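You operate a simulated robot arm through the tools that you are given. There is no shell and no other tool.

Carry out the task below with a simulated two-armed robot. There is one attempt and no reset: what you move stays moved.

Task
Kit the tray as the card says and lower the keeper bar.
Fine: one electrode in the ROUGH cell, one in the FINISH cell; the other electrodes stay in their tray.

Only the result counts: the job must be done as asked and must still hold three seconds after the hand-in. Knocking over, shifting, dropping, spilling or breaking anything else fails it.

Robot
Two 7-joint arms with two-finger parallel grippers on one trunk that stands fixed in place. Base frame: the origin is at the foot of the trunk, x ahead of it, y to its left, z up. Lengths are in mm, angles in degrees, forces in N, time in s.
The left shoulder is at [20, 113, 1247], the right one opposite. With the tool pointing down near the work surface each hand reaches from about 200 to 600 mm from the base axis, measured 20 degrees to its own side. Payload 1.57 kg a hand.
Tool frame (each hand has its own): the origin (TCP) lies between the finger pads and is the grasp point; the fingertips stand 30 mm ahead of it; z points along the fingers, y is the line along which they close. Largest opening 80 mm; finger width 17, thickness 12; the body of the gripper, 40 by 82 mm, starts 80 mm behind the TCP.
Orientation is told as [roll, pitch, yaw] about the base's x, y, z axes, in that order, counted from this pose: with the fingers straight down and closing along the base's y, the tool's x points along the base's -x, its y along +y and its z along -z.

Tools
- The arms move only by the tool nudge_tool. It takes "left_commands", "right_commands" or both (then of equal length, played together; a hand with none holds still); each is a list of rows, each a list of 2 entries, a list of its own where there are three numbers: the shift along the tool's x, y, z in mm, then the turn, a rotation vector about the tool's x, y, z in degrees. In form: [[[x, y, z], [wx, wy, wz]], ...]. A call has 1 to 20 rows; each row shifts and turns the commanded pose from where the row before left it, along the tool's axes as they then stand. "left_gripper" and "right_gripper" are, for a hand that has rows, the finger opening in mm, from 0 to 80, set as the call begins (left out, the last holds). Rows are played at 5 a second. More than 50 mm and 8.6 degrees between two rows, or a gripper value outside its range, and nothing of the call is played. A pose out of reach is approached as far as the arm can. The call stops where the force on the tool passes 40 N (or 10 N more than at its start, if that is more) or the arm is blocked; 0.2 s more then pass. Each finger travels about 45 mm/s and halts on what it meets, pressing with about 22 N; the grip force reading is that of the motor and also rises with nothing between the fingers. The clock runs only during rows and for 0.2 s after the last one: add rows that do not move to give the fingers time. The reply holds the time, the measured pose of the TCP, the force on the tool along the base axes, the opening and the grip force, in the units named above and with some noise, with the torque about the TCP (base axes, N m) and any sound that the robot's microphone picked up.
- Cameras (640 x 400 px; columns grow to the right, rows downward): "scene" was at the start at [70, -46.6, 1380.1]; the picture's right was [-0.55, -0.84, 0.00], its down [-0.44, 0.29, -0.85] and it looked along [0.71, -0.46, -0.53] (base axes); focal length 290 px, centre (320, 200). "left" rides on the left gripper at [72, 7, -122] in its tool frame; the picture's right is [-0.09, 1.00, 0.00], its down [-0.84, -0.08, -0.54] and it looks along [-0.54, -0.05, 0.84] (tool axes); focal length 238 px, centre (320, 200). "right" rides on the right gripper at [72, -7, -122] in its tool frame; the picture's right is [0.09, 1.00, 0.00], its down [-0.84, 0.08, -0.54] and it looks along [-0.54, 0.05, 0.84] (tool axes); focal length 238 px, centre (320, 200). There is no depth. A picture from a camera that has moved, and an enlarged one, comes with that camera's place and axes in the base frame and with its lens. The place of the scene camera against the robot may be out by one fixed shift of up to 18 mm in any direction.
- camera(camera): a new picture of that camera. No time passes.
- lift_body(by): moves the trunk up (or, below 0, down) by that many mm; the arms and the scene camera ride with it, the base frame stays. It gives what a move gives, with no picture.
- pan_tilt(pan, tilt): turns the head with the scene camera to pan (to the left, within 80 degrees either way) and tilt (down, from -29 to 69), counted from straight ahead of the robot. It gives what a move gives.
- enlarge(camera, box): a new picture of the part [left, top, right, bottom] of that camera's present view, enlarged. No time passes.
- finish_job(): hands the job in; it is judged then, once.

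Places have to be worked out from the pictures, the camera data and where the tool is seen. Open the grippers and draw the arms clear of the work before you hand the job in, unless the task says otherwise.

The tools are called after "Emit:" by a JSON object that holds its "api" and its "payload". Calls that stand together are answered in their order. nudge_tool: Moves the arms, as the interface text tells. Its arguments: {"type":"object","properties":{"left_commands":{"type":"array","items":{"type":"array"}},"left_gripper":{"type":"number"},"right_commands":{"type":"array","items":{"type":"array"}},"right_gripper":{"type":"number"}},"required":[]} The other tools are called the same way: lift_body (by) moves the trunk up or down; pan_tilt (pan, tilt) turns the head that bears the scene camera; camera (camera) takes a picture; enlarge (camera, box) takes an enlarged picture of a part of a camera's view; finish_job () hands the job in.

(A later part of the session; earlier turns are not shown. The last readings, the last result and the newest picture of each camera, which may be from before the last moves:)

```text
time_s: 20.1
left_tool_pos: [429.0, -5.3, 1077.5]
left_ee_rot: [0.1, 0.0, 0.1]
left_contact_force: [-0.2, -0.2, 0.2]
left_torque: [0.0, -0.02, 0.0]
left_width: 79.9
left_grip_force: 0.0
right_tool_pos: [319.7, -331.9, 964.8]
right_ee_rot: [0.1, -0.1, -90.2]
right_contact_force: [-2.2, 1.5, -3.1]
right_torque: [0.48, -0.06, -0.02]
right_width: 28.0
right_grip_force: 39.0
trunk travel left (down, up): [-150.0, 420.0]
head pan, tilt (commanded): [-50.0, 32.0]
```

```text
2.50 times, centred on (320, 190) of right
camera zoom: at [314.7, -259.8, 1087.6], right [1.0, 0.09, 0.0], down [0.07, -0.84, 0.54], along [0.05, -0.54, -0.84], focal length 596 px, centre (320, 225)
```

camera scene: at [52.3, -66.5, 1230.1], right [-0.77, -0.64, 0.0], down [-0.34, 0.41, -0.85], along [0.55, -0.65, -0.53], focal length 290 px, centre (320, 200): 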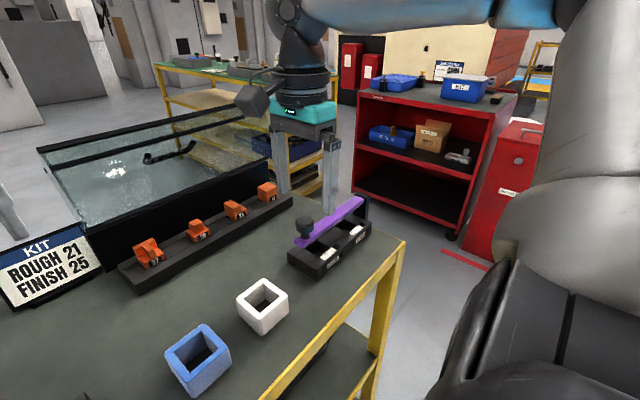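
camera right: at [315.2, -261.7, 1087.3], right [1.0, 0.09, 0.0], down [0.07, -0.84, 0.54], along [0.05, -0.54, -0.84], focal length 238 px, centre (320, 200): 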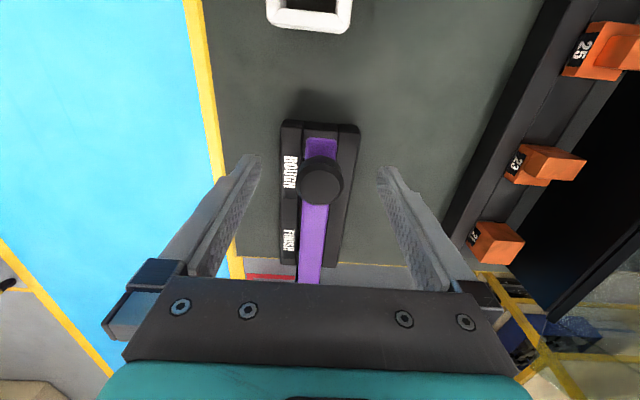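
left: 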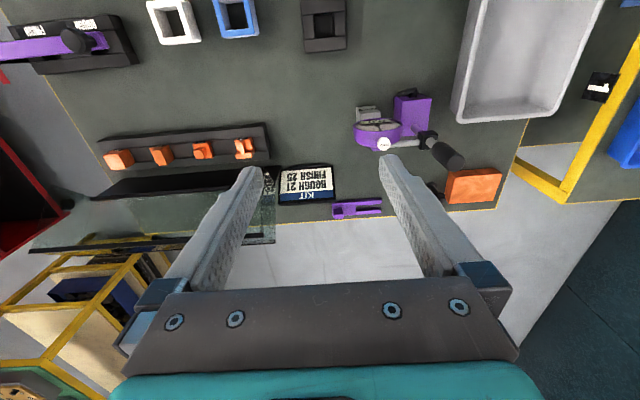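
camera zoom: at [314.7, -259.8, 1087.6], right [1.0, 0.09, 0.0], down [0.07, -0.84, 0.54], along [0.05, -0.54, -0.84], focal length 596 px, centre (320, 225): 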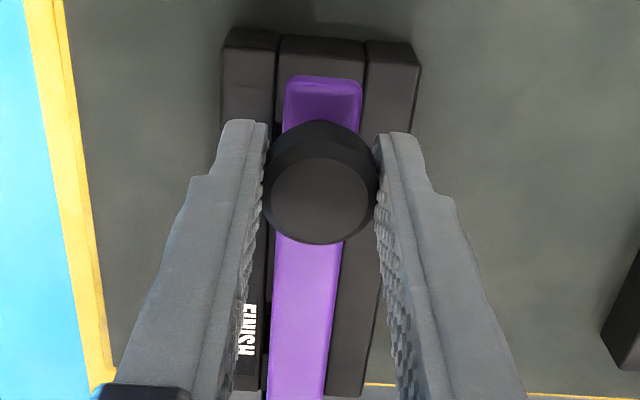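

The knob is gripped now (opening 28.0 mm, grip 39 N), centred at x≈319.7. I test a small 2 mm lift and watch the force.

Emit:
{"api": "nudge_tool", "payload": {"right_commands": [[[0, 0, -1], [0, 0, 0]], [[0, 0, -1], [0, 0, 0]], [[0, 0, 0], [0, 0, 0]]]}}

Emit:
{"api": "enlarge", "payload": {"camera": "scene", "box": [276, 180, 388, 290]}}

```text
time_s: 20.9
left_tool_pos: [428.0, -5.6, 1077.5]
left_ee_rot: [0.0, 0.0, 0.1]
left_contact_force: [0.3, -0.2, 0.3]
left_torque: [0.01, -0.01, -0.01]
left_width: 80.0
left_grip_force: 0.0
right_tool_pos: [319.2, -332.1, 966.2]
right_ee_rot: [-0.1, 0.1, -90.2]
right_contact_force: [-0.4, 1.7, -7.5]
right_torque: [1.19, 0.03, 0.04]
right_width: 28.3
right_grip_force: 38.1
trunk travel left (down, up): [-150.0, 420.0]
head pan, tilt (commanded): [-50.0, 32.0]
```

```text
3.64 times, centred on (332, 235) of scene
camera zoom: at [52.8, -66.7, 1230.1], right [-0.77, -0.64, 0.0], down [-0.34, 0.41, -0.85], along [0.54, -0.65, -0.53], focal length 1055 px, centre (276, 73)
```

zoom: 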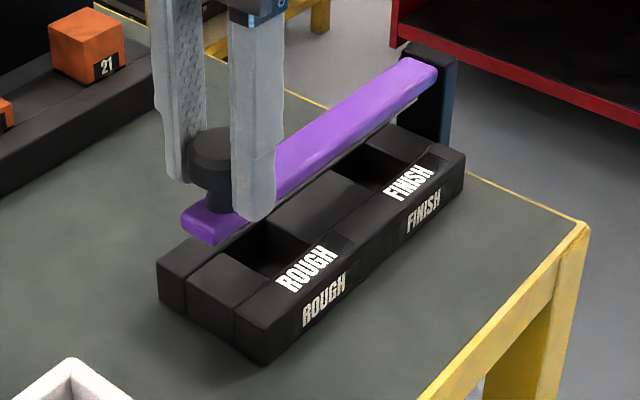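

Lifting gave -7.5 N with a 1.19 N·m torque, so the force passes through the post line (y≈-491), which suits a hinge there held from turning by my grip. I tilt the tool 0.7° the way the hinge would turn and see whether the load vanishes.

Emit:
{"api": "nudge_tool", "payload": {"right_commands": [[[0, 0, 0], [0, 0.4, 0]], [[0, 0, 0], [0, 0.4, 0]], [[0, 0, 0], [0, 0, 0]]]}}

```text
time_s: 21.8
left_tool_pos: [427.6, -5.4, 1077.6]
left_ee_rot: [-0.1, -0.1, 0.1]
left_contact_force: [-0.5, 0.1, 0.6]
left_torque: [0.0, -0.01, -0.01]
left_width: 80.3
left_grip_force: 0.1
right_tool_pos: [320.3, -331.6, 966.8]
right_ee_rot: [0.1, 0.6, -90.1]
right_contact_force: [-4.8, -1.4, 5.3]
right_torque: [-1.0, 0.3, -0.02]
right_width: 27.9
right_grip_force: 38.6
trunk travel left (down, up): [-150.0, 420.0]
head pan, tilt (commanded): [-50.0, 32.0]
```

The load flips and still acts at the post line, which confirms a hinge axis along x at y≈-491. I now follow the arc in small steps (1° with matching shift) and watch the loads.

Emit:
{"api": "nudge_tool", "payload": {"right_commands": [[[-0.8, 0, -3.0], [0, 1, 0]], [[-0.8, 0, -2.8], [0, 1, 0]], [[-0.8, 0, -2.8], [0, 1, 0]], [[0, 0, 0], [0, 0, 0]]]}}

Emit:
{"api": "enlarge", "payload": {"camera": "scene", "box": [276, 180, 388, 290]}}

```text
time_s: 22.8
left_tool_pos: [427.7, -6.5, 1076.9]
left_ee_rot: [0.0, 0.0, 0.0]
left_contact_force: [0.4, -0.6, 0.9]
left_torque: [-0.01, 0.0, 0.01]
left_width: 80.0
left_grip_force: 0.1
right_tool_pos: [318.8, -335.2, 976.9]
right_ee_rot: [0.0, 3.8, -90.2]
right_contact_force: [0.3, -4.1, 5.1]
right_torque: [-1.13, -0.04, 0.1]
right_width: 27.9
right_grip_force: 38.9
trunk travel left (down, up): [-150.0, 420.0]
head pan, tilt (commanded): [-50.0, 32.0]
```

```text
3.64 times, centred on (332, 235) of scene
camera zoom: at [52.2, -66.4, 1230.2], right [-0.77, -0.64, 0.0], down [-0.34, 0.41, -0.85], along [0.55, -0.65, -0.53], focal length 1055 px, centre (276, 73)
```

zoom: 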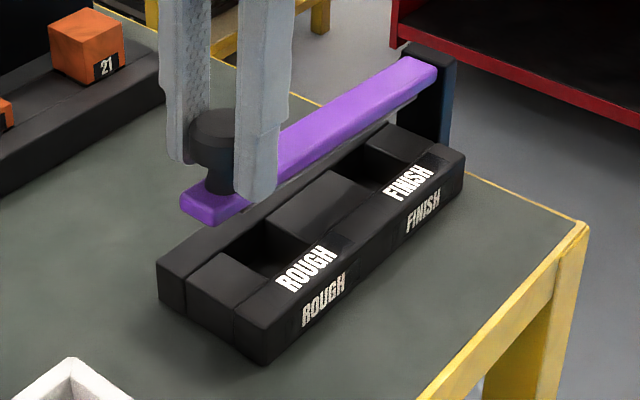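

The bar swings up on its hinge and the tray stays put. I carry on along the arc in 2° steps with a slight correction.

Emit:
{"api": "nudge_tool", "payload": {"right_commands": [[[-2.5, 0, -6.8], [0, 2, 0]], [[-1.7, 0, -5.6], [0, 2, 0]], [[-1.7, 0, -5.6], [0, 2, 0]], [[-1.7, 0, -5.6], [0, 2, 0]], [[0, 0, 0], [0, 0, 0]]]}}

Emit:
{"api": "enlarge", "payload": {"camera": "scene", "box": [276, 150, 388, 290]}}

```text
time_s: 23.9
left_tool_pos: [428.7, -4.3, 1076.6]
left_ee_rot: [0.0, -0.1, 0.0]
left_contact_force: [0.9, -0.7, -0.2]
left_torque: [0.0, -0.02, 0.0]
left_width: 79.8
left_grip_force: 0.0
right_tool_pos: [319.8, -343.0, 997.1]
right_ee_rot: [0.1, 11.9, -90.1]
right_contact_force: [3.3, 11.1, 1.8]
right_torque: [0.37, -0.15, 0.03]
right_width: 28.0
right_grip_force: 38.5
trunk travel left (down, up): [-150.0, 420.0]
head pan, tilt (commanded): [-50.0, 32.0]
```

```text
2.86 times, centred on (332, 220) of scene
camera zoom: at [52.8, -65.0, 1230.2], right [-0.77, -0.64, 0.0], down [-0.34, 0.41, -0.85], along [0.54, -0.65, -0.53], focal length 829 px, centre (286, 143)
```

zoom: 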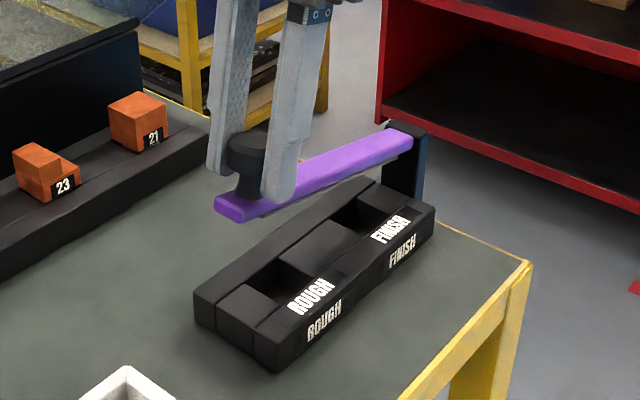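

The y force is +11 N, so I am pulling about 2 mm too far toward the post, and the pivot must be higher than I assumed (z≈935). I correct and continue with the refined arc.

Emit:
{"api": "nudge_tool", "payload": {"right_commands": [[[2.0, 0, 0], [0, 0, 0]], [[0, 0, 0], [0, 0, 0]]]}}

Emit:
{"api": "nudge_tool", "payload": {"right_commands": [[[-1.1, 0, -5.6], [0, 2, 0]], [[-1.1, 0, -5.6], [0, 2, 0]], [[-1.1, 0, -5.6], [0, 2, 0]], [[-1.1, 0, -5.6], [0, 2, 0]], [[0, 0, 0], [0, 0, 0]]]}}

```text
time_s: 24.6
left_tool_pos: [428.9, -5.1, 1076.2]
left_ee_rot: [0.1, 0.0, 0.1]
left_contact_force: [-0.1, -0.3, 0.4]
left_torque: [0.01, -0.03, -0.02]
left_width: 80.3
left_grip_force: 0.1
right_tool_pos: [318.4, -341.8, 997.7]
right_ee_rot: [0.0, 11.7, -90.1]
right_contact_force: [3.3, 3.8, 1.7]
right_torque: [-0.05, -0.08, 0.17]
right_width: 28.0
right_grip_force: 37.9
trunk travel left (down, up): [-150.0, 420.0]
head pan, tilt (commanded): [-50.0, 32.0]
```

```text
time_s: 25.8
left_tool_pos: [428.5, -7.1, 1076.6]
left_ee_rot: [0.0, 0.0, 0.1]
left_contact_force: [0.4, -0.6, 0.1]
left_torque: [-0.01, 0.0, -0.02]
left_width: 79.9
left_grip_force: 0.0
right_tool_pos: [320.4, -354.3, 1017.7]
right_ee_rot: [0.0, 19.7, -90.1]
right_contact_force: [1.6, -8.7, 2.8]
right_torque: [-1.18, 0.04, -0.03]
right_width: 28.1
right_grip_force: 38.3
trunk travel left (down, up): [-150.0, 420.0]
head pan, tilt (commanded): [-50.0, 32.0]
```

The combined load still has zero moment about the pivot at about (-491, 930), so the hinge is nearly free and only my arc is a little off. I correct along the force and continue the swing.

Emit:
{"api": "nudge_tool", "payload": {"right_commands": [[[-2.0, 0, -1.5], [0, 0, 0]], [[-1.35, 0, -5.6], [0, 2, 0]], [[-1.35, 0, -5.6], [0, 2, 0]], [[-1.35, 0, -5.6], [0, 2, 0]], [[0, 0, 0], [0, 0, 0]]]}}

Emit:
{"api": "camera", "payload": {"camera": "scene"}}

```text
time_s: 26.9
left_tool_pos: [428.4, -5.3, 1076.1]
left_ee_rot: [0.0, -0.1, 0.0]
left_contact_force: [-0.1, -0.2, -0.1]
left_torque: [-0.02, -0.03, -0.02]
left_width: 79.7
left_grip_force: 0.1
right_tool_pos: [320.4, -365.3, 1032.6]
right_ee_rot: [-0.1, 25.8, -90.1]
right_contact_force: [-0.5, -0.1, -1.1]
right_torque: [-0.13, 0.11, 0.05]
right_width: 27.7
right_grip_force: 38.0
trunk travel left (down, up): [-150.0, 420.0]
head pan, tilt (commanded): [-50.0, 32.0]
```

```text
taken
camera scene: at [52.5, -66.4, 1230.1], right [-0.77, -0.64, 0.0], down [-0.34, 0.41, -0.85], along [0.54, -0.65, -0.53], focal length 290 px, centre (320, 200)
```

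scene: 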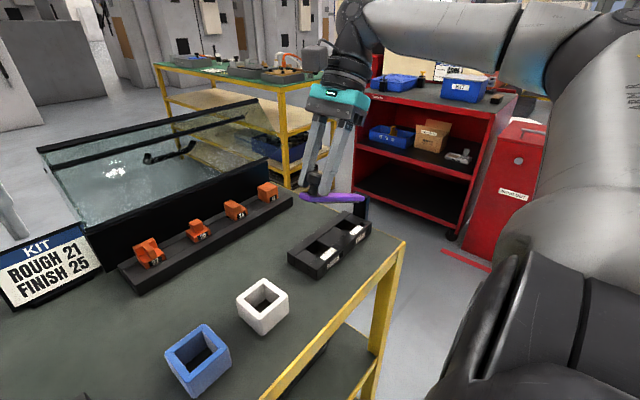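

The loads are now near zero at 25.8°, and fitting the path puts the pivot at (y -496, z 926). I continue in 3° steps with that arc.

Emit:
{"api": "nudge_tool", "payload": {"right_commands": [[[-2.04, 0, -8.6], [0, 3, 0]], [[-2.04, 0, -8.6], [0, 3, 0]], [[-2.04, 0, -8.6], [0, 3, 0]], [[-2.04, 0, -8.6], [0, 3, 0]], [[-2.04, 0, -8.6], [0, 3, 0]], [[0, 0, 0], [0, 0, 0]]]}}

Emit:
{"api": "nudge_tool", "payload": {"right_commands": [[[-2.04, 0, -8.6], [0, 3, 0]], [[-2.04, 0, -8.6], [0, 3, 0]], [[-2.04, 0, -8.6], [0, 3, 0]], [[0, 0, 0], [0, 0, 0]]]}}

Emit:
{"api": "camera", "payload": {"camera": "scene"}}

```text
time_s: 28.4
left_tool_pos: [428.4, -7.4, 1076.1]
left_ee_rot: [0.1, 0.0, 0.1]
left_contact_force: [0.3, 0.5, -0.5]
left_torque: [-0.01, -0.02, 0.02]
left_width: 80.0
left_grip_force: 0.0
right_tool_pos: [319.4, -397.6, 1065.1]
right_ee_rot: [-0.1, 40.9, -90.4]
right_contact_force: [0.2, -7.0, -5.7]
right_torque: [-0.42, -0.03, 0.04]
right_width: 27.9
right_grip_force: 38.1
trunk travel left (down, up): [-150.0, 420.0]
head pan, tilt (commanded): [-50.0, 32.0]
```

```text
time_s: 29.4
left_tool_pos: [428.7, -6.9, 1077.0]
left_ee_rot: [0.2, 0.1, 0.1]
left_contact_force: [0.1, -0.4, 0.4]
left_torque: [0.02, 0.01, -0.02]
left_width: 79.9
left_grip_force: 0.0
right_tool_pos: [320.6, -420.0, 1078.0]
right_ee_rot: [-0.2, 49.8, -90.2]
right_contact_force: [1.2, -7.1, -9.5]
right_torque: [-0.41, 0.05, 0.03]
right_width: 27.9
right_grip_force: 38.1
trunk travel left (down, up): [-150.0, 420.0]
head pan, tilt (commanded): [-50.0, 32.0]
```

```text
taken
camera scene: at [53.0, -67.7, 1230.0], right [-0.77, -0.64, 0.0], down [-0.34, 0.41, -0.85], along [0.54, -0.65, -0.53], focal length 290 px, centre (320, 200)
```

scene: 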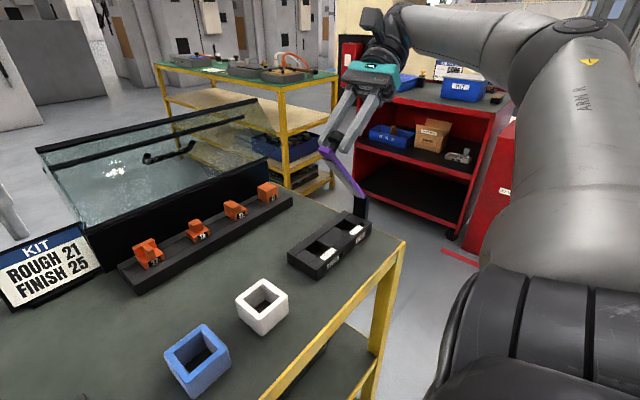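

At 49.8° the hinge pulls about 12 N toward itself, so my radius is about 2 mm too long. I correct inward and continue with a slightly smaller radius.

Emit:
{"api": "nudge_tool", "payload": {"right_commands": [[[-2.2, 0, 0.8], [0, 0, 0]], [[-2.2, 0, -8.3], [0, 3, 0]], [[-2.2, 0, -8.3], [0, 3, 0]], [[-2.2, 0, -8.3], [0, 3, 0]], [[0, 0, 0], [0, 0, 0]]]}}

Emit:
{"api": "nudge_tool", "payload": {"right_commands": [[[-2.2, 0, -8.3], [0, 3, 0]], [[-2.2, 0, -8.3], [0, 3, 0]], [[-2.2, 0, -8.3], [0, 3, 0]], [[0, 0, 0], [0, 0, 0]]]}}

Emit:
{"api": "camera", "payload": {"camera": "scene"}}

```text
time_s: 30.6
left_tool_pos: [431.4, -6.8, 1074.5]
left_ee_rot: [0.0, 0.1, 0.1]
left_contact_force: [0.3, 0.5, 0.0]
left_torque: [0.03, 0.02, 0.01]
left_width: 80.1
left_grip_force: 0.1
right_tool_pos: [319.5, -425.9, 1080.4]
right_ee_rot: [1.0, 58.6, -90.0]
right_contact_force: [28.7, -2.5, 8.8]
right_torque: [-1.1, -0.15, 0.13]
right_width: 28.2
right_grip_force: 37.9
right hand out of reach, approached as far as the arm can: row 3, 4
trunk travel left (down, up): [-150.0, 420.0]
head pan, tilt (commanded): [-50.0, 32.0]
```

```text
time_s: 30.9
left_tool_pos: [431.2, -6.2, 1075.4]
left_ee_rot: [0.0, 0.1, 0.1]
left_contact_force: [-0.4, 0.2, 0.0]
left_torque: [-0.01, 0.02, 0.01]
left_width: 80.0
left_grip_force: 0.2
right_tool_pos: [318.7, -423.5, 1076.9]
right_ee_rot: [1.7, 60.9, -89.8]
right_contact_force: [17.8, 1.7, -2.4]
right_torque: [0.35, -0.01, 0.0]
right_width: 28.2
right_grip_force: 38.3
right hand out of reach, approached as far as the arm can: row 1
trunk travel left (down, up): [-150.0, 420.0]
head pan, tilt (commanded): [-50.0, 32.0]
stopped in row 1 (right hand): the force on the tool passed its limit at 42 N (the readings are from after the stop); the commanded pose is now the measured one
```

```text
taken
camera scene: at [55.4, -66.4, 1229.8], right [-0.77, -0.64, 0.0], down [-0.34, 0.41, -0.85], along [0.54, -0.65, -0.53], focal length 290 px, centre (320, 200)
```

scene: 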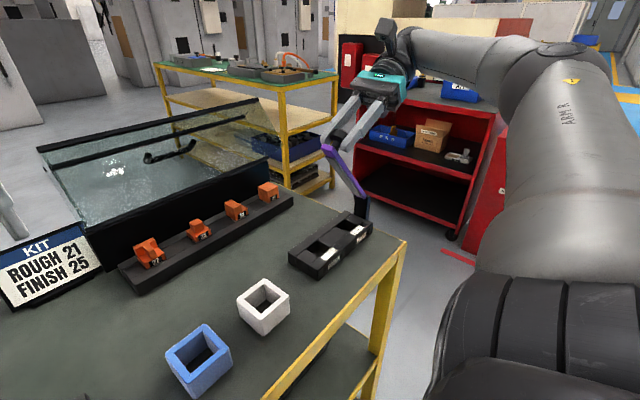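

The arm reached its limit at about 60° of tool tilt (bar at about 51°), with a sideways load before it stopped. I first relieve the x strain, and check in the picture that the tray has not moved.

Emit:
{"api": "nudge_tool", "payload": {"right_commands": [[[0, 1, 0], [0, 0, 0]], [[0, 0.5, 0], [0, 0, 0]], [[0, 0, 0], [0, 0, 0]]]}}

Emit:
{"api": "enlarge", "payload": {"camera": "scene", "box": [276, 180, 388, 290]}}

Emit:
{"api": "enlarge", "payload": {"camera": "scene", "box": [300, 60, 428, 240]}}

```text
time_s: 31.8
left_tool_pos: [430.8, -5.0, 1076.7]
left_ee_rot: [0.1, 0.0, 0.2]
left_contact_force: [0.5, -0.2, -0.3]
left_torque: [0.0, -0.02, -0.02]
left_width: 80.1
left_grip_force: 0.2
right_tool_pos: [318.6, -423.5, 1077.7]
right_ee_rot: [1.5, 60.8, -89.9]
right_contact_force: [18.1, 1.9, -3.8]
right_torque: [0.55, 0.18, 0.24]
right_width: 28.0
right_grip_force: 38.0
trunk travel left (down, up): [-150.0, 420.0]
head pan, tilt (commanded): [-50.0, 32.0]
```

```text
3.64 times, centred on (332, 235) of scene
camera zoom: at [55.1, -66.3, 1230.0], right [-0.77, -0.64, 0.0], down [-0.34, 0.41, -0.85], along [0.54, -0.65, -0.53], focal length 1055 px, centre (276, 73)
```

zoom: 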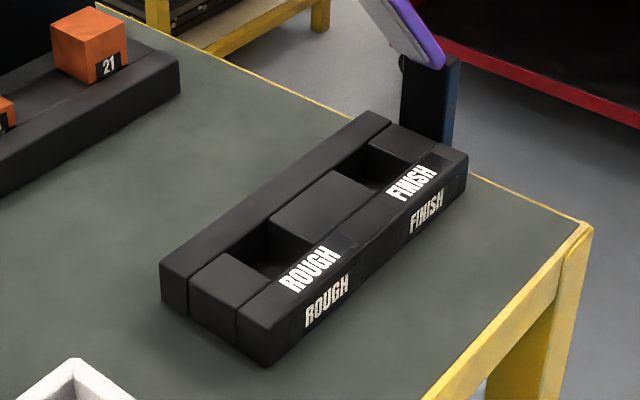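

```text
2.22 times, centred on (364, 150) of scene
camera zoom: at [55.1, -66.3, 1230.0], right [-0.77, -0.64, 0.0], down [-0.34, 0.41, -0.85], along [0.54, -0.65, -0.53], focal length 645 px, centre (222, 311)
```

zoom: 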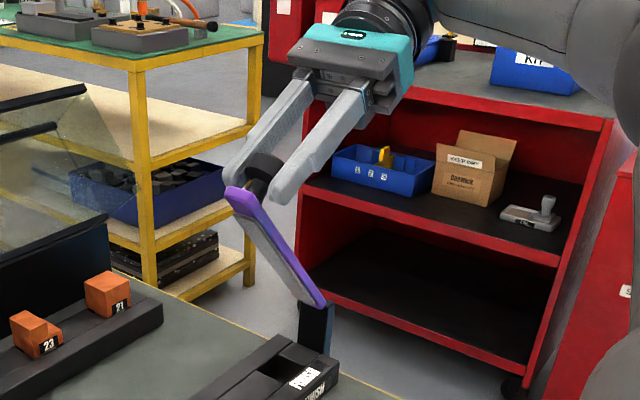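

The tray is unmoved, and both pockets are now plainly visible. The arm is still strained (+18 N along x), so I back down the arc a little to leave its limit.

Emit:
{"api": "nudge_tool", "payload": {"right_commands": [[[1, 0.5, 4], [0, -3, 0]], [[1.5, 0.5, 6], [0, -3, 0]], [[0, 0, 0], [0, 0, 0]]]}}

```text
time_s: 32.5
left_tool_pos: [430.4, -5.1, 1075.6]
left_ee_rot: [0.0, 0.1, 0.1]
left_contact_force: [-0.4, -0.1, 0.3]
left_torque: [0.04, -0.02, 0.01]
left_width: 80.2
left_grip_force: 0.0
right_tool_pos: [319.7, -415.5, 1074.1]
right_ee_rot: [0.9, 54.8, -90.4]
right_contact_force: [14.1, 0.4, -10.8]
right_torque: [0.81, 0.34, 0.26]
right_width: 28.0
right_grip_force: 38.4
trunk travel left (down, up): [-150.0, 420.0]
head pan, tilt (commanded): [-50.0, 32.0]
```

Emit:
{"api": "nudge_tool", "payload": {"right_commands": [[[0.5, 1.0, 5], [0, -3, 0]], [[0.5, 1.0, 3], [0, -2, 0]], [[0, 0, 0], [0, 0, 0]]]}}

```text
time_s: 33.4
left_tool_pos: [429.0, -6.9, 1076.5]
left_ee_rot: [0.0, 0.1, 0.2]
left_contact_force: [-0.3, 0.3, 0.4]
left_torque: [0.01, 0.0, -0.03]
left_width: 80.2
left_grip_force: 0.1
right_tool_pos: [319.3, -407.1, 1070.2]
right_ee_rot: [0.9, 49.9, -90.3]
right_contact_force: [3.4, -1.9, -10.9]
right_torque: [0.9, 0.44, 0.38]
right_width: 27.9
right_grip_force: 38.4
trunk travel left (down, up): [-150.0, 420.0]
head pan, tilt (commanded): [-50.0, 32.0]
```

Strain relieved: the bar is at about 45° and the tool at 50°. I lighten the grip and un-tilt the tool a few degrees in place, letting the knob pivot between the pads.

Emit:
{"api": "nudge_tool", "payload": {"right_commands": [[[0, 0, 0], [0, 0, 0]], [[0, 0, 0], [0, 0, 0]]], "right_gripper": 27}}

Emit:
{"api": "nudge_tool", "payload": {"right_commands": [[[0, 0, 0], [0, -2, 0]], [[0, 0, 0], [0, -2, 0]], [[0, 0, 0], [0, -2, 0]], [[0, 0, 0], [0, 0, 0]]]}}

Emit:
{"api": "enlarge", "payload": {"camera": "scene", "box": [300, 60, 428, 240]}}

```text
time_s: 34.0
left_tool_pos: [428.8, -6.6, 1077.1]
left_ee_rot: [0.1, 0.0, 0.1]
left_contact_force: [-0.2, 0.3, 0.0]
left_torque: [-0.02, -0.01, -0.01]
left_width: 80.1
left_grip_force: 0.0
right_tool_pos: [320.3, -406.9, 1071.0]
right_ee_rot: [1.0, 49.8, -90.3]
right_contact_force: [0.8, -1.4, -11.2]
right_torque: [0.77, 0.47, 0.36]
right_width: 28.3
right_grip_force: 38.6
trunk travel left (down, up): [-150.0, 420.0]
head pan, tilt (commanded): [-50.0, 32.0]
```

```text
time_s: 35.0
left_tool_pos: [428.5, -5.5, 1076.5]
left_ee_rot: [0.0, 0.1, 0.0]
left_contact_force: [-0.7, -0.6, 0.0]
left_torque: [-0.02, 0.02, -0.01]
left_width: 79.7
left_grip_force: 0.0
right_tool_pos: [320.5, -405.5, 1070.8]
right_ee_rot: [1.2, 43.9, -90.2]
right_contact_force: [-3.3, 5.4, -5.6]
right_torque: [1.18, 0.47, 0.38]
right_width: 28.3
right_grip_force: 38.4
trunk travel left (down, up): [-150.0, 420.0]
head pan, tilt (commanded): [-50.0, 32.0]
```

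```text
2.22 times, centred on (364, 150) of scene
camera zoom: at [52.4, -66.1, 1230.2], right [-0.77, -0.64, 0.0], down [-0.34, 0.41, -0.85], along [0.54, -0.65, -0.53], focal length 645 px, centre (222, 311)
```

zoom: 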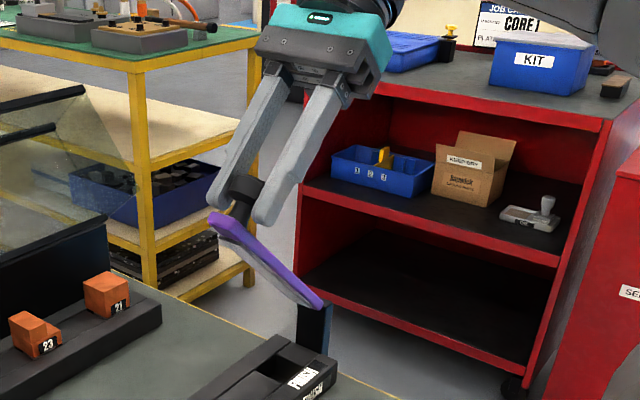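

The knob slips between the pads at about 1.2 N·m and the bar stays at about 45°, so I can un-tilt in place. I continue toward a more upright tool.

Emit:
{"api": "nudge_tool", "payload": {"right_commands": [[[0, 0, 0], [0, -2.5, 0]], [[0, 0, 0], [0, -2.5, 0]], [[0, 0, 0], [0, -2.5, 0]], [[0, 0, 0], [0, -2.5, 0]], [[0, 0, 0], [0, 0, 0]]], "right_gripper": 27}}

Emit:
{"api": "nudge_tool", "payload": {"right_commands": [[[0, 0, 0], [0, -2.5, 0]], [[0, 0, 0], [0, -2.5, 0]], [[0, 0, 0], [0, -2.5, 0]], [[0, 0, 0], [0, -2.5, 0]], [[0, 0, 0], [0, 0, 0]]], "right_gripper": 27}}

Emit:
{"api": "camera", "payload": {"camera": "scene"}}

```text
time_s: 36.1
left_tool_pos: [427.8, -4.8, 1077.9]
left_ee_rot: [0.0, 0.1, 0.1]
left_contact_force: [-0.1, -0.4, 0.6]
left_torque: [0.01, 0.01, 0.02]
left_width: 80.0
left_grip_force: 0.0
right_tool_pos: [320.6, -404.2, 1072.2]
right_ee_rot: [1.0, 34.0, -90.3]
right_contact_force: [-7.2, 9.2, 0.0]
right_torque: [1.17, 0.49, 0.39]
right_width: 28.3
right_grip_force: 38.3
trunk travel left (down, up): [-150.0, 420.0]
head pan, tilt (commanded): [-50.0, 32.0]
```

```text
time_s: 37.4
left_tool_pos: [427.4, -3.5, 1077.6]
left_ee_rot: [-0.2, 0.0, 0.0]
left_contact_force: [0.2, 0.6, -0.1]
left_torque: [0.0, 0.02, 0.02]
left_width: 80.2
left_grip_force: 0.2
right_tool_pos: [318.2, -403.1, 1072.7]
right_ee_rot: [1.0, 24.0, -90.5]
right_contact_force: [-3.8, 12.1, 5.1]
right_torque: [1.15, 0.39, 0.39]
right_width: 28.5
right_grip_force: 38.1
trunk travel left (down, up): [-150.0, 420.0]
head pan, tilt (commanded): [-50.0, 32.0]
```

```text
taken
camera scene: at [51.9, -64.7, 1230.3], right [-0.77, -0.64, 0.0], down [-0.34, 0.4, -0.85], along [0.55, -0.65, -0.53], focal length 290 px, centre (320, 200)
```

scene: 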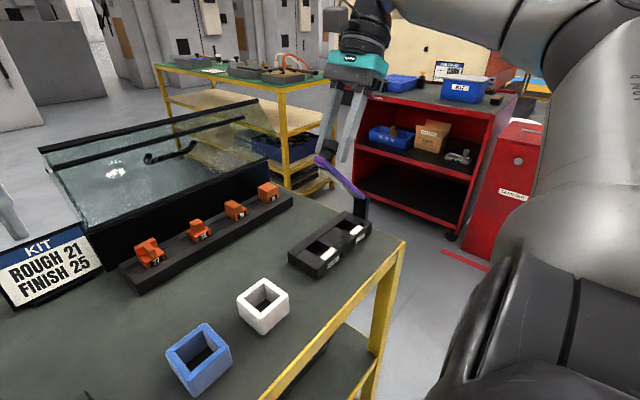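

Tool tilt is down to 24° with the bar still at about 45°. Treating the knob centre as 14 mm below the TCP, I now swing it further up the arc at fixed tool tilt, three small steps at a time.

Emit:
{"api": "nudge_tool", "payload": {"right_commands": [[[-5.5, -0.4, -11.6], [0, 0, 0]], [[-6.8, 0, -9.4], [0, 0, 0]], [[-7.4, 0, -8.9], [0, 0, 0]], [[0, 0, 0], [0, 0, 0]]], "right_gripper": 27}}

Emit:
{"api": "enlarge", "payload": {"camera": "scene", "box": [280, 80, 440, 290]}}

```text
time_s: 38.4
left_tool_pos: [428.5, -5.8, 1077.5]
left_ee_rot: [-0.1, 0.0, 0.1]
left_contact_force: [0.2, 0.4, 0.8]
left_torque: [0.0, 0.01, 0.0]
left_width: 80.2
left_grip_force: 0.1
right_tool_pos: [319.0, -437.1, 1090.7]
right_ee_rot: [1.0, 23.7, -90.6]
right_contact_force: [2.4, -0.9, -0.3]
right_torque: [0.0, 0.0, -0.04]
right_width: 29.2
right_grip_force: 1.2
trunk travel left (down, up): [-150.0, 420.0]
head pan, tilt (commanded): [-50.0, 32.0]
```

```text
1.90 times, centred on (360, 185) of scene
camera zoom: at [52.9, -66.5, 1230.1], right [-0.77, -0.64, 0.0], down [-0.34, 0.41, -0.85], along [0.54, -0.65, -0.53], focal length 553 px, centre (244, 229)
```

zoom: 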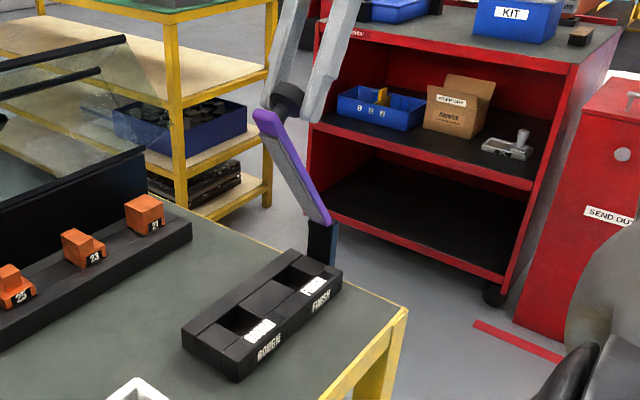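

The grip slipped off (grip 1.2 N, no load), yet the bar seems to stand by itself. I wait a moment and look again to see whether it stays.

Emit:
{"api": "nudge_tool", "payload": {"right_commands": [[[0, 0, 0], [0, 0, 0]], [[0, 0, 0], [0, 0, 0]], [[0, 0, 0], [0, 0, 0]], [[0, 0, 0], [0, 0, 0]]], "right_gripper": 40}}

Emit:
{"api": "enlarge", "payload": {"camera": "scene", "box": [280, 80, 440, 290]}}

Emit:
{"api": "camera", "payload": {"camera": "right"}}

```text
time_s: 39.4
left_tool_pos: [429.1, -5.8, 1077.6]
left_ee_rot: [0.1, -0.1, 0.1]
left_contact_force: [-0.4, 0.1, 0.2]
left_torque: [0.01, -0.02, -0.01]
left_width: 79.9
left_grip_force: 0.0
right_tool_pos: [317.9, -436.2, 1091.8]
right_ee_rot: [0.8, 23.9, -90.7]
right_contact_force: [0.1, -0.8, -0.3]
right_torque: [0.01, -0.01, -0.03]
right_width: 40.1
right_grip_force: 0.1
trunk travel left (down, up): [-150.0, 420.0]
head pan, tilt (commanded): [-50.0, 32.0]
```

```text
1.90 times, centred on (360, 185) of scene
camera zoom: at [52.6, -66.3, 1230.1], right [-0.77, -0.64, 0.0], down [-0.34, 0.41, -0.85], along [0.54, -0.65, -0.53], focal length 553 px, centre (244, 229)
```

zoom: 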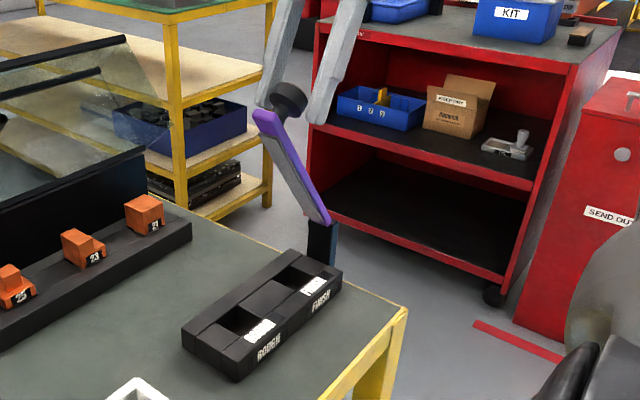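

```text
taken
camera right: at [312.0, -420.8, 1232.3], right [1.0, 0.07, 0.05], down [0.06, -0.99, 0.16], along [0.06, -0.15, -0.99], focal length 238 px, centre (320, 200)
```

right: 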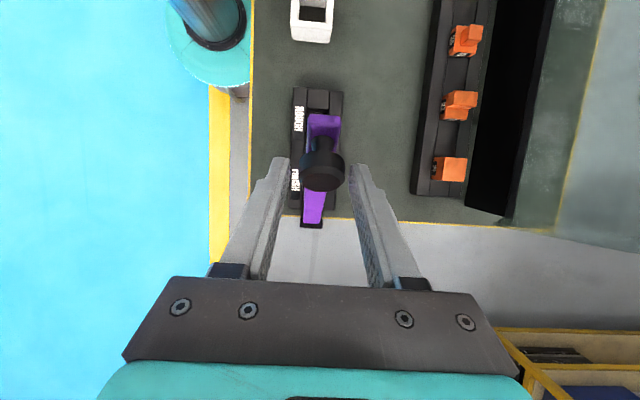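

The bar holds itself by hinge friction, which makes this easier. I withdraw the right hand upward, straighten it, go round to the +y side of the bar with closed fingers, and from there will push the bar on past vertical.

Emit:
{"api": "nudge_tool", "payload": {"right_commands": [[[0, 0, -35], [0, 0, 0]], [[0, 0, -35], [0, 0, 0]], [[0, 0, 0], [0, -8, 0]], [[0, 0, 0], [0, -8, 0]], [[0, 0, 0], [0, -7.9, 0]], [[42, 1, 0], [0, 0, 0]], [[42, 1, 0], [0, 0, 0]], [[41, 0, 0], [0, 0, 0]], [[0, 0, 0], [0, 0, 0]]], "right_gripper": 40}}

Emit:
{"api": "nudge_tool", "payload": {"right_commands": [[[0, 0, 0], [0, 0, 0]], [[0, 0, 0], [0, 0, 0]], [[0, 0, 0], [0, 0, 0]]], "right_gripper": 0}}

Emit:
{"api": "camera", "payload": {"camera": "scene"}}

Emit:
{"api": "camera", "payload": {"camera": "right"}}

```text
time_s: 41.4
left_tool_pos: [427.9, -6.0, 1077.7]
left_ee_rot: [0.0, 0.0, 0.0]
left_contact_force: [-1.0, -0.7, 0.7]
left_torque: [-0.04, 0.04, 0.0]
left_width: 79.8
left_grip_force: 0.0
right_tool_pos: [322.5, -339.3, 1153.3]
right_ee_rot: [0.8, 0.1, -91.0]
right_contact_force: [0.1, -0.1, 0.1]
right_torque: [-0.01, 0.01, 0.01]
right_width: 39.9
right_grip_force: 0.0
trunk travel left (down, up): [-150.0, 420.0]
head pan, tilt (commanded): [-50.0, 32.0]
```

```text
time_s: 42.1
left_tool_pos: [428.1, -6.1, 1076.2]
left_ee_rot: [0.0, -0.1, 0.2]
left_contact_force: [-0.3, 0.8, 0.0]
left_torque: [0.01, 0.02, 0.02]
left_width: 80.3
left_grip_force: 0.0
right_tool_pos: [322.1, -340.1, 1153.6]
right_ee_rot: [0.8, -0.1, -90.9]
right_contact_force: [0.3, 0.1, 0.2]
right_torque: [-0.02, -0.01, -0.01]
right_width: 0.0
right_grip_force: 16.9
trunk travel left (down, up): [-150.0, 420.0]
head pan, tilt (commanded): [-50.0, 32.0]
```

```text
taken
camera scene: at [52.5, -66.3, 1230.1], right [-0.77, -0.64, 0.0], down [-0.34, 0.41, -0.85], along [0.54, -0.65, -0.53], focal length 290 px, centre (320, 200)
```

scene: 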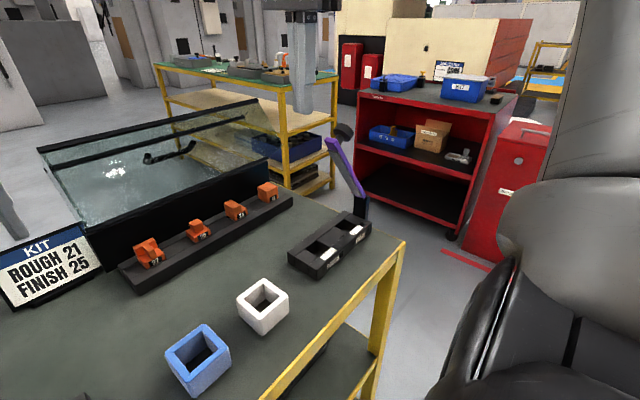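

```text
taken
camera right: at [317.3, -268.3, 1276.0], right [1.0, 0.07, 0.01], down [0.06, -0.84, 0.54], along [0.05, -0.54, -0.84], focal length 238 px, centre (320, 200)
```

right: 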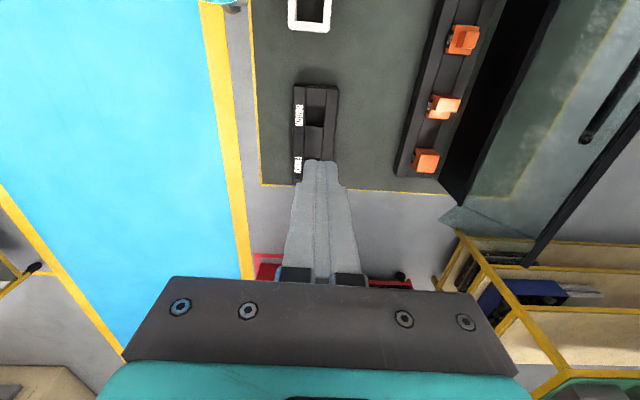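

The bar stands alone at about 60° and the closed fingers are on its +y side. I descend to TCP z≈1065 and begin pushing toward -y in small steps.

Emit:
{"api": "nudge_tool", "payload": {"right_commands": [[[0, -1, 44], [0, 0, 0]], [[0, -1, 44], [0, 0, 0]], [[0, 0, 0], [0, 0, 0]]]}}

Emit:
{"api": "nudge_tool", "payload": {"right_commands": [[[-8, 0, 0], [0, 0, 0]], [[-8, 0, 0], [0, 0, 0]], [[-8, 0, 0], [0, 0, 0]], [[-8, 0, 0], [0, 0, 0]], [[-8, 0, 0], [0, 0, 0]], [[0, 0, 0], [0, 0, 0]]]}}

Emit:
{"api": "enlarge", "payload": {"camera": "scene", "box": [280, 80, 440, 290]}}

```text
time_s: 43.0
left_tool_pos: [429.3, -5.5, 1076.9]
left_ee_rot: [-0.1, -0.1, 0.1]
left_contact_force: [0.7, 0.3, 0.1]
left_torque: [0.03, -0.01, 0.0]
left_width: 80.2
left_grip_force: 0.0
right_tool_pos: [323.2, -341.2, 1063.9]
right_ee_rot: [0.8, 0.1, -91.1]
right_contact_force: [-0.6, -0.8, -0.1]
right_torque: [0.01, 0.01, -0.01]
right_width: 0.0
right_grip_force: 21.2
trunk travel left (down, up): [-150.0, 420.0]
head pan, tilt (commanded): [-50.0, 32.0]
```

```text
time_s: 44.4
left_tool_pos: [429.8, -5.7, 1077.6]
left_ee_rot: [0.1, 0.0, 0.1]
left_contact_force: [0.3, 0.2, -0.4]
left_torque: [0.01, 0.01, -0.02]
left_width: 80.1
left_grip_force: 0.0
right_tool_pos: [322.1, -379.8, 1067.3]
right_ee_rot: [0.7, 0.0, -91.0]
right_contact_force: [-0.6, 0.2, 0.7]
right_torque: [-0.01, 0.0, -0.01]
right_width: 0.0
right_grip_force: 21.3
trunk travel left (down, up): [-150.0, 420.0]
head pan, tilt (commanded): [-50.0, 32.0]
```

```text
1.90 times, centred on (360, 185) of scene
camera zoom: at [52.5, -66.4, 1230.1], right [-0.77, -0.64, 0.0], down [-0.34, 0.41, -0.85], along [0.54, -0.65, -0.53], focal length 553 px, centre (244, 229)
```

zoom: 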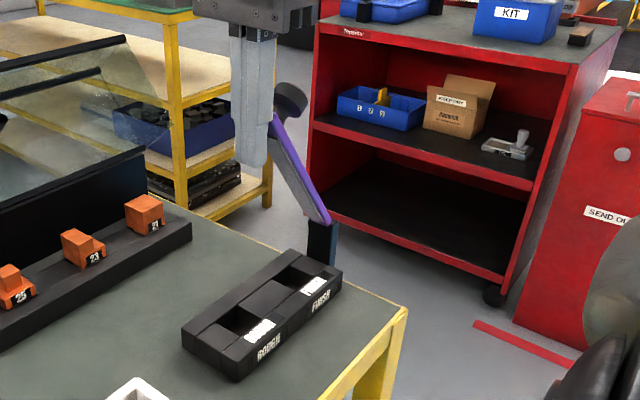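

The fingers are about to touch the bar's underside near its end. I push on toward -y in small steps, watching the force.

Emit:
{"api": "nudge_tool", "payload": {"right_commands": [[[-6, 0, 0], [0, 0, 0]], [[-6, 0, 0], [0, 0, 0]], [[-6, 0, 0], [0, 0, 0]], [[-6, 0, 0], [0, 0, 0]], [[-6, 0, 0], [0, 0, 0]], [[0, 0, 0], [0, 0, 0]]]}}

Emit:
{"api": "nudge_tool", "payload": {"right_commands": [[[-6, 0, 0], [0, 0, 0]], [[-6, 0, 0], [0, 0, 0]], [[-6, 0, 0], [0, 0, 0]], [[-6, 0, 0], [0, 0, 0]], [[-6, 0, 0], [0, 0, 0]], [[0, 0, 0], [0, 0, 0]]]}}

Emit:
{"api": "enlarge", "payload": {"camera": "scene", "box": [280, 80, 440, 290]}}

```text
time_s: 45.2
left_tool_pos: [426.7, -3.7, 1076.7]
left_ee_rot: [0.1, -0.1, 0.0]
left_contact_force: [-0.3, 0.3, 0.2]
left_torque: [0.05, 0.01, -0.02]
left_width: 80.2
left_grip_force: 0.1
right_tool_pos: [321.7, -393.7, 1074.3]
right_ee_rot: [2.0, 0.1, -90.6]
right_contact_force: [-3.1, 10.1, 17.1]
right_torque: [-0.17, 0.08, -0.09]
right_width: 0.0
right_grip_force: 21.2
trunk travel left (down, up): [-150.0, 420.0]
head pan, tilt (commanded): [-50.0, 32.0]
stopped in row 4 (right hand): the force on the tool passed its limit at 42 N (the readings are from after the stop); the commanded pose is now the measured one
```

```text
time_s: 45.8
left_tool_pos: [425.8, -4.8, 1078.1]
left_ee_rot: [0.0, -0.1, 0.0]
left_contact_force: [-0.5, 0.3, 0.1]
left_torque: [0.04, -0.01, -0.01]
left_width: 79.9
left_grip_force: 0.2
right_tool_pos: [321.1, -401.5, 1079.6]
right_ee_rot: [2.6, 0.2, -90.3]
right_contact_force: [-5.9, 8.1, 16.9]
right_torque: [-0.16, 0.15, -0.17]
right_width: 0.0
right_grip_force: 20.7
trunk travel left (down, up): [-150.0, 420.0]
head pan, tilt (commanded): [-50.0, 32.0]
stopped in row 2 (right hand): the force on the tool passed its limit at 42 N (the readings are from after the stop); the commanded pose is now the measured one
```

```text
1.90 times, centred on (360, 185) of scene
camera zoom: at [50.4, -64.8, 1230.3], right [-0.77, -0.64, 0.0], down [-0.34, 0.41, -0.85], along [0.55, -0.65, -0.53], focal length 553 px, centre (244, 229)
```

zoom: 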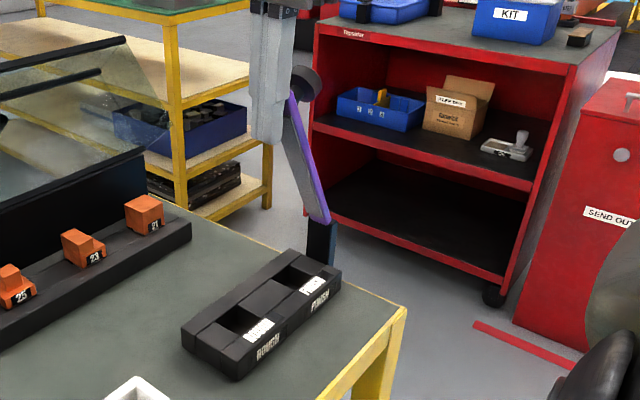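

The bar is rising (about 66°) but the pads stick to its end, so pushing straight sideways jams. The tray still looks unmoved. I push along the arc instead, raising the hand as the bar's end rises.

Emit:
{"api": "nudge_tool", "payload": {"right_commands": [[[0, 0, -2], [0, 0, 0]], [[-5.5, 0, -3.2], [0, 0, 0]], [[-5.5, 0, -3], [0, 0, 0]], [[-5.7, 0, -2.6], [0, 0, 0]], [[-5.8, 0, -2.4], [0, 0, 0]], [[0, 0, 0], [0, 0, 0]]]}}

Emit:
{"api": "enlarge", "payload": {"camera": "scene", "box": [280, 80, 440, 290]}}

```text
time_s: 47.2
left_tool_pos: [428.0, -4.1, 1077.7]
left_ee_rot: [0.0, -0.1, 0.0]
left_contact_force: [0.2, -0.6, -0.1]
left_torque: [0.03, 0.0, 0.03]
left_width: 80.1
left_grip_force: 0.0
right_tool_pos: [321.3, -426.5, 1090.6]
right_ee_rot: [2.3, 0.1, -90.5]
right_contact_force: [0.6, 6.9, 20.1]
right_torque: [-0.25, 0.23, -0.07]
right_width: 0.1
right_grip_force: 20.9
trunk travel left (down, up): [-150.0, 420.0]
head pan, tilt (commanded): [-50.0, 32.0]
```

```text
1.90 times, centred on (360, 185) of scene
camera zoom: at [51.8, -64.2, 1230.4], right [-0.77, -0.64, 0.0], down [-0.34, 0.4, -0.85], along [0.55, -0.65, -0.53], focal length 553 px, centre (244, 229)
```

zoom: 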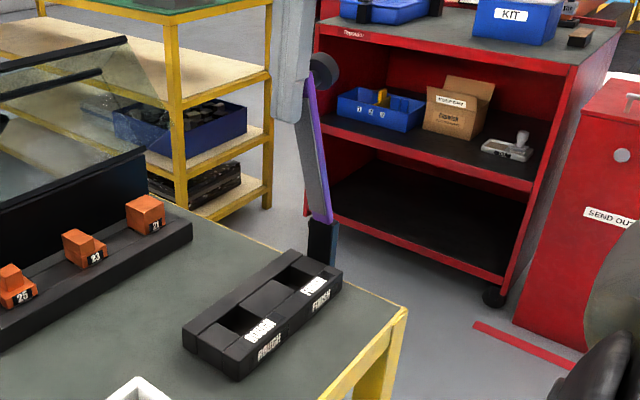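

The bar is at about 74° now. The remaining force lies along the bar, so I lift a few mm to ease it and continue the arc.

Emit:
{"api": "nudge_tool", "payload": {"right_commands": [[[0, 0, -3], [0, 0, 0]], [[0, 0, -2], [0, 0, 0]], [[-5.9, 0, -2.2], [0, 0, 0]], [[-6, 0, -2], [0, 0, 0]], [[-6, 0, -1.8], [0, 0, 0]], [[-6.1, 0, -1.4], [0, 0, 0]], [[0, 0, 0], [0, 0, 0]]]}}

Emit:
{"api": "enlarge", "payload": {"camera": "scene", "box": [280, 80, 440, 290]}}

```text
time_s: 48.8
left_tool_pos: [428.6, -4.3, 1076.2]
left_ee_rot: [-0.1, -0.1, 0.2]
left_contact_force: [0.1, 0.5, 0.8]
left_torque: [0.02, -0.04, -0.01]
left_width: 79.9
left_grip_force: 0.0
right_tool_pos: [321.5, -451.5, 1100.9]
right_ee_rot: [2.1, 0.3, -90.5]
right_contact_force: [0.4, -0.6, -0.1]
right_torque: [0.03, -0.01, -0.02]
right_width: 0.3
right_grip_force: 21.3
trunk travel left (down, up): [-150.0, 420.0]
head pan, tilt (commanded): [-50.0, 32.0]
```

```text
1.90 times, centred on (360, 185) of scene
camera zoom: at [52.5, -66.3, 1230.1], right [-0.77, -0.64, 0.0], down [-0.34, 0.41, -0.85], along [0.54, -0.65, -0.53], focal length 553 px, centre (244, 229)
```

zoom: 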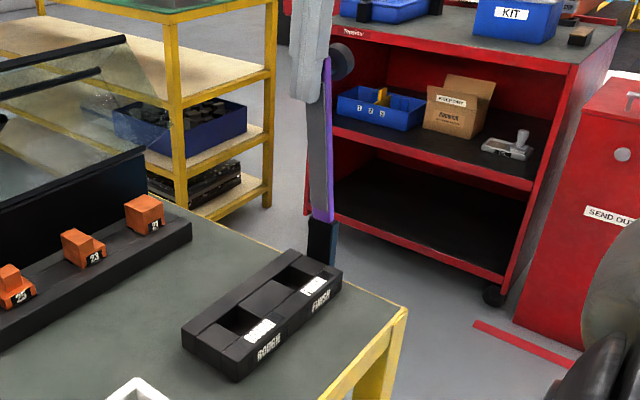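

The bar is at about 83° with no load. I push it a little further, to about vertical or slightly past.

Emit:
{"api": "nudge_tool", "payload": {"right_commands": [[[-5, 0, -0.8], [0, 0, 0]], [[-5, 0, -0.6], [0, 0, 0]], [[-5, 0, -0.4], [0, 0, 0]], [[-5, 0, -0.2], [0, 0, 0]], [[0, 0, 0], [0, 0, 0]]]}}

Emit:
{"api": "enlarge", "payload": {"camera": "scene", "box": [280, 80, 440, 290]}}

```text
time_s: 50.0
left_tool_pos: [429.1, -5.7, 1077.1]
left_ee_rot: [0.0, 0.0, 0.1]
left_contact_force: [0.4, -0.4, 0.2]
left_torque: [-0.02, 0.0, -0.01]
left_width: 79.9
left_grip_force: 0.0
right_tool_pos: [321.0, -470.4, 1103.5]
right_ee_rot: [2.1, 0.4, -90.5]
right_contact_force: [-0.5, 0.8, 0.5]
right_torque: [-0.02, 0.02, 0.05]
right_width: 0.0
right_grip_force: 21.3
trunk travel left (down, up): [-150.0, 420.0]
head pan, tilt (commanded): [-50.0, 32.0]
```

```text
1.90 times, centred on (360, 185) of scene
camera zoom: at [52.5, -66.4, 1230.1], right [-0.77, -0.64, 0.0], down [-0.34, 0.41, -0.85], along [0.54, -0.65, -0.53], focal length 553 px, centre (244, 229)
```

zoom: 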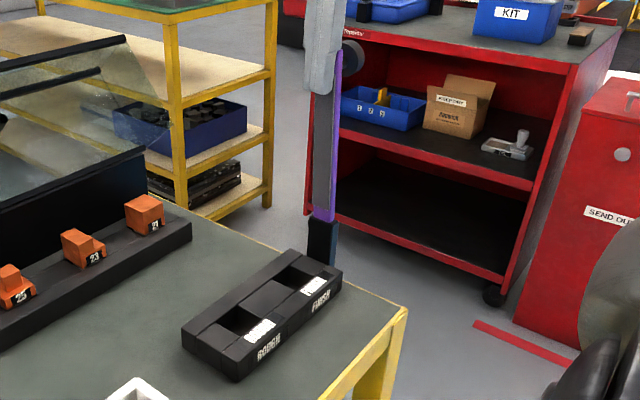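

Emit:
{"api": "nudge_tool", "payload": {"right_commands": [[[-4, 0, 0], [0, 0, 0]], [[-4, 0, 0], [0, 0, 0]], [[-4, 0, 0], [0, 0, 0]], [[0, 0, 0], [0, 0, 0]]]}}

Emit:
{"api": "enlarge", "payload": {"camera": "scene", "box": [280, 80, 440, 290]}}

```text
time_s: 51.0
left_tool_pos: [427.5, -6.6, 1076.9]
left_ee_rot: [0.1, 0.0, 0.1]
left_contact_force: [-0.1, 0.3, 0.3]
left_torque: [0.02, 0.0, 0.03]
left_width: 80.1
left_grip_force: 0.1
right_tool_pos: [320.5, -481.8, 1101.8]
right_ee_rot: [2.2, 0.3, -90.6]
right_contact_force: [0.4, -0.2, 0.2]
right_torque: [0.02, -0.03, 0.02]
right_width: 0.0
right_grip_force: 21.2
trunk travel left (down, up): [-150.0, 420.0]
head pan, tilt (commanded): [-50.0, 32.0]
```

```text
1.90 times, centred on (360, 185) of scene
camera zoom: at [52.5, -66.3, 1230.1], right [-0.77, -0.64, 0.0], down [-0.34, 0.41, -0.85], along [0.54, -0.65, -0.53], focal length 553 px, centre (244, 229)
```

zoom: 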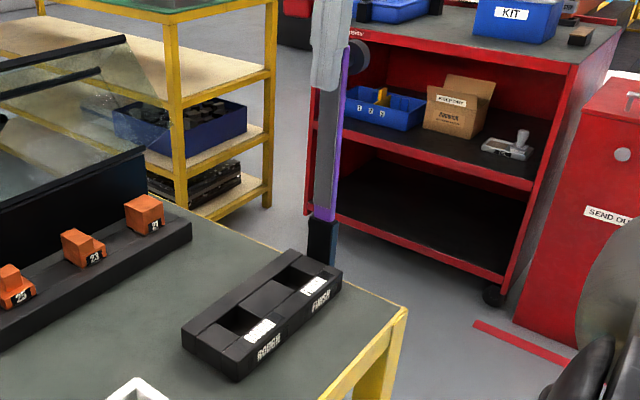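

The bar now stands at about 94° and is out of the way. I back off, straighten the hand's orientation, turn it to yaw 0 and go above the tray for an accurate view of the pockets.

Emit:
{"api": "nudge_tool", "payload": {"right_commands": [[[15, 0, 0], [0, 0, 0]], [[20, 0, 0], [0, 0, 0]], [[10, 0, -30], [2.2, -0.3, 0]], [[30, 0, -30], [0, 0, 0]], [[0, 0, 0], [0, 0, -8.2]], [[0, 0, 0], [0, 0, -8.2]], [[0, 0, 0], [0, 0, -8.2]], [[0, 0, 0], [0, 0, -8.2]], [[0, 0, 0], [0, 0, -8.2]], [[0, 0, 0], [0, 0, -8.2]], [[0, 0, 0], [0, 0, -8.2]], [[0, 0, 0], [0, 0, -8.2]], [[0, 0, 0], [0, 0, -8.2]], [[0, 0, 0], [0, 0, -8.2]], [[0, 0, 0], [0, 0, -8.4]], [[0, 0, 35], [0, 0, 0]], [[0, 0, 35], [0, 0, 0]], [[0, 0, 0], [0, 0, 0]]]}}

Emit:
{"api": "camera", "payload": {"camera": "right"}}

Emit:
{"api": "camera", "payload": {"camera": "scene"}}

```text
time_s: 54.8
left_tool_pos: [429.0, -6.1, 1076.4]
left_ee_rot: [0.1, 0.0, 0.1]
left_contact_force: [0.3, -0.1, 0.1]
left_torque: [0.04, 0.02, 0.01]
left_width: 80.2
left_grip_force: 0.0
right_tool_pos: [320.3, -407.1, 1092.3]
right_ee_rot: [0.0, 0.2, -0.2]
right_contact_force: [0.2, -0.3, -0.1]
right_torque: [-0.02, 0.01, -0.01]
right_width: 0.0
right_grip_force: 21.3
trunk travel left (down, up): [-150.0, 420.0]
head pan, tilt (commanded): [-50.0, 32.0]
```

```text
taken
camera right: at [249.4, -414.2, 1214.4], right [-0.09, 1.0, 0.0], down [0.84, 0.08, 0.54], along [0.54, 0.05, -0.84], focal length 238 px, centre (320, 200)
```

right: 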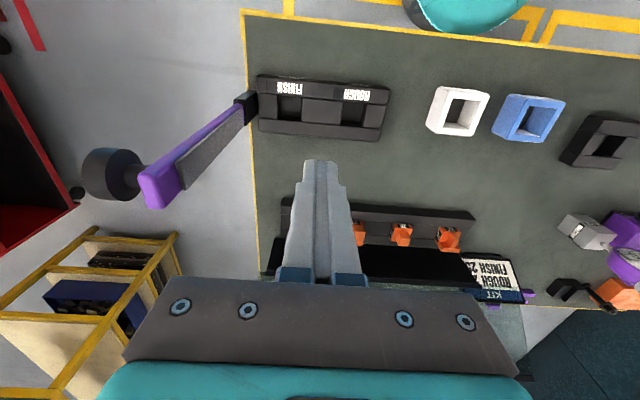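

```text
taken
camera scene: at [52.5, -66.3, 1230.2], right [-0.77, -0.64, 0.0], down [-0.34, 0.41, -0.85], along [0.54, -0.65, -0.53], focal length 290 px, centre (320, 200)
```

scene: 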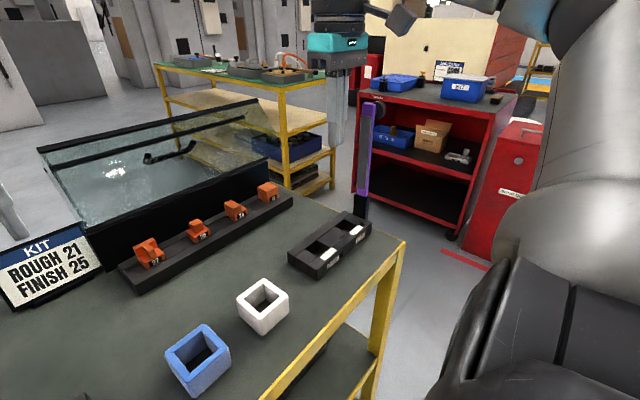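

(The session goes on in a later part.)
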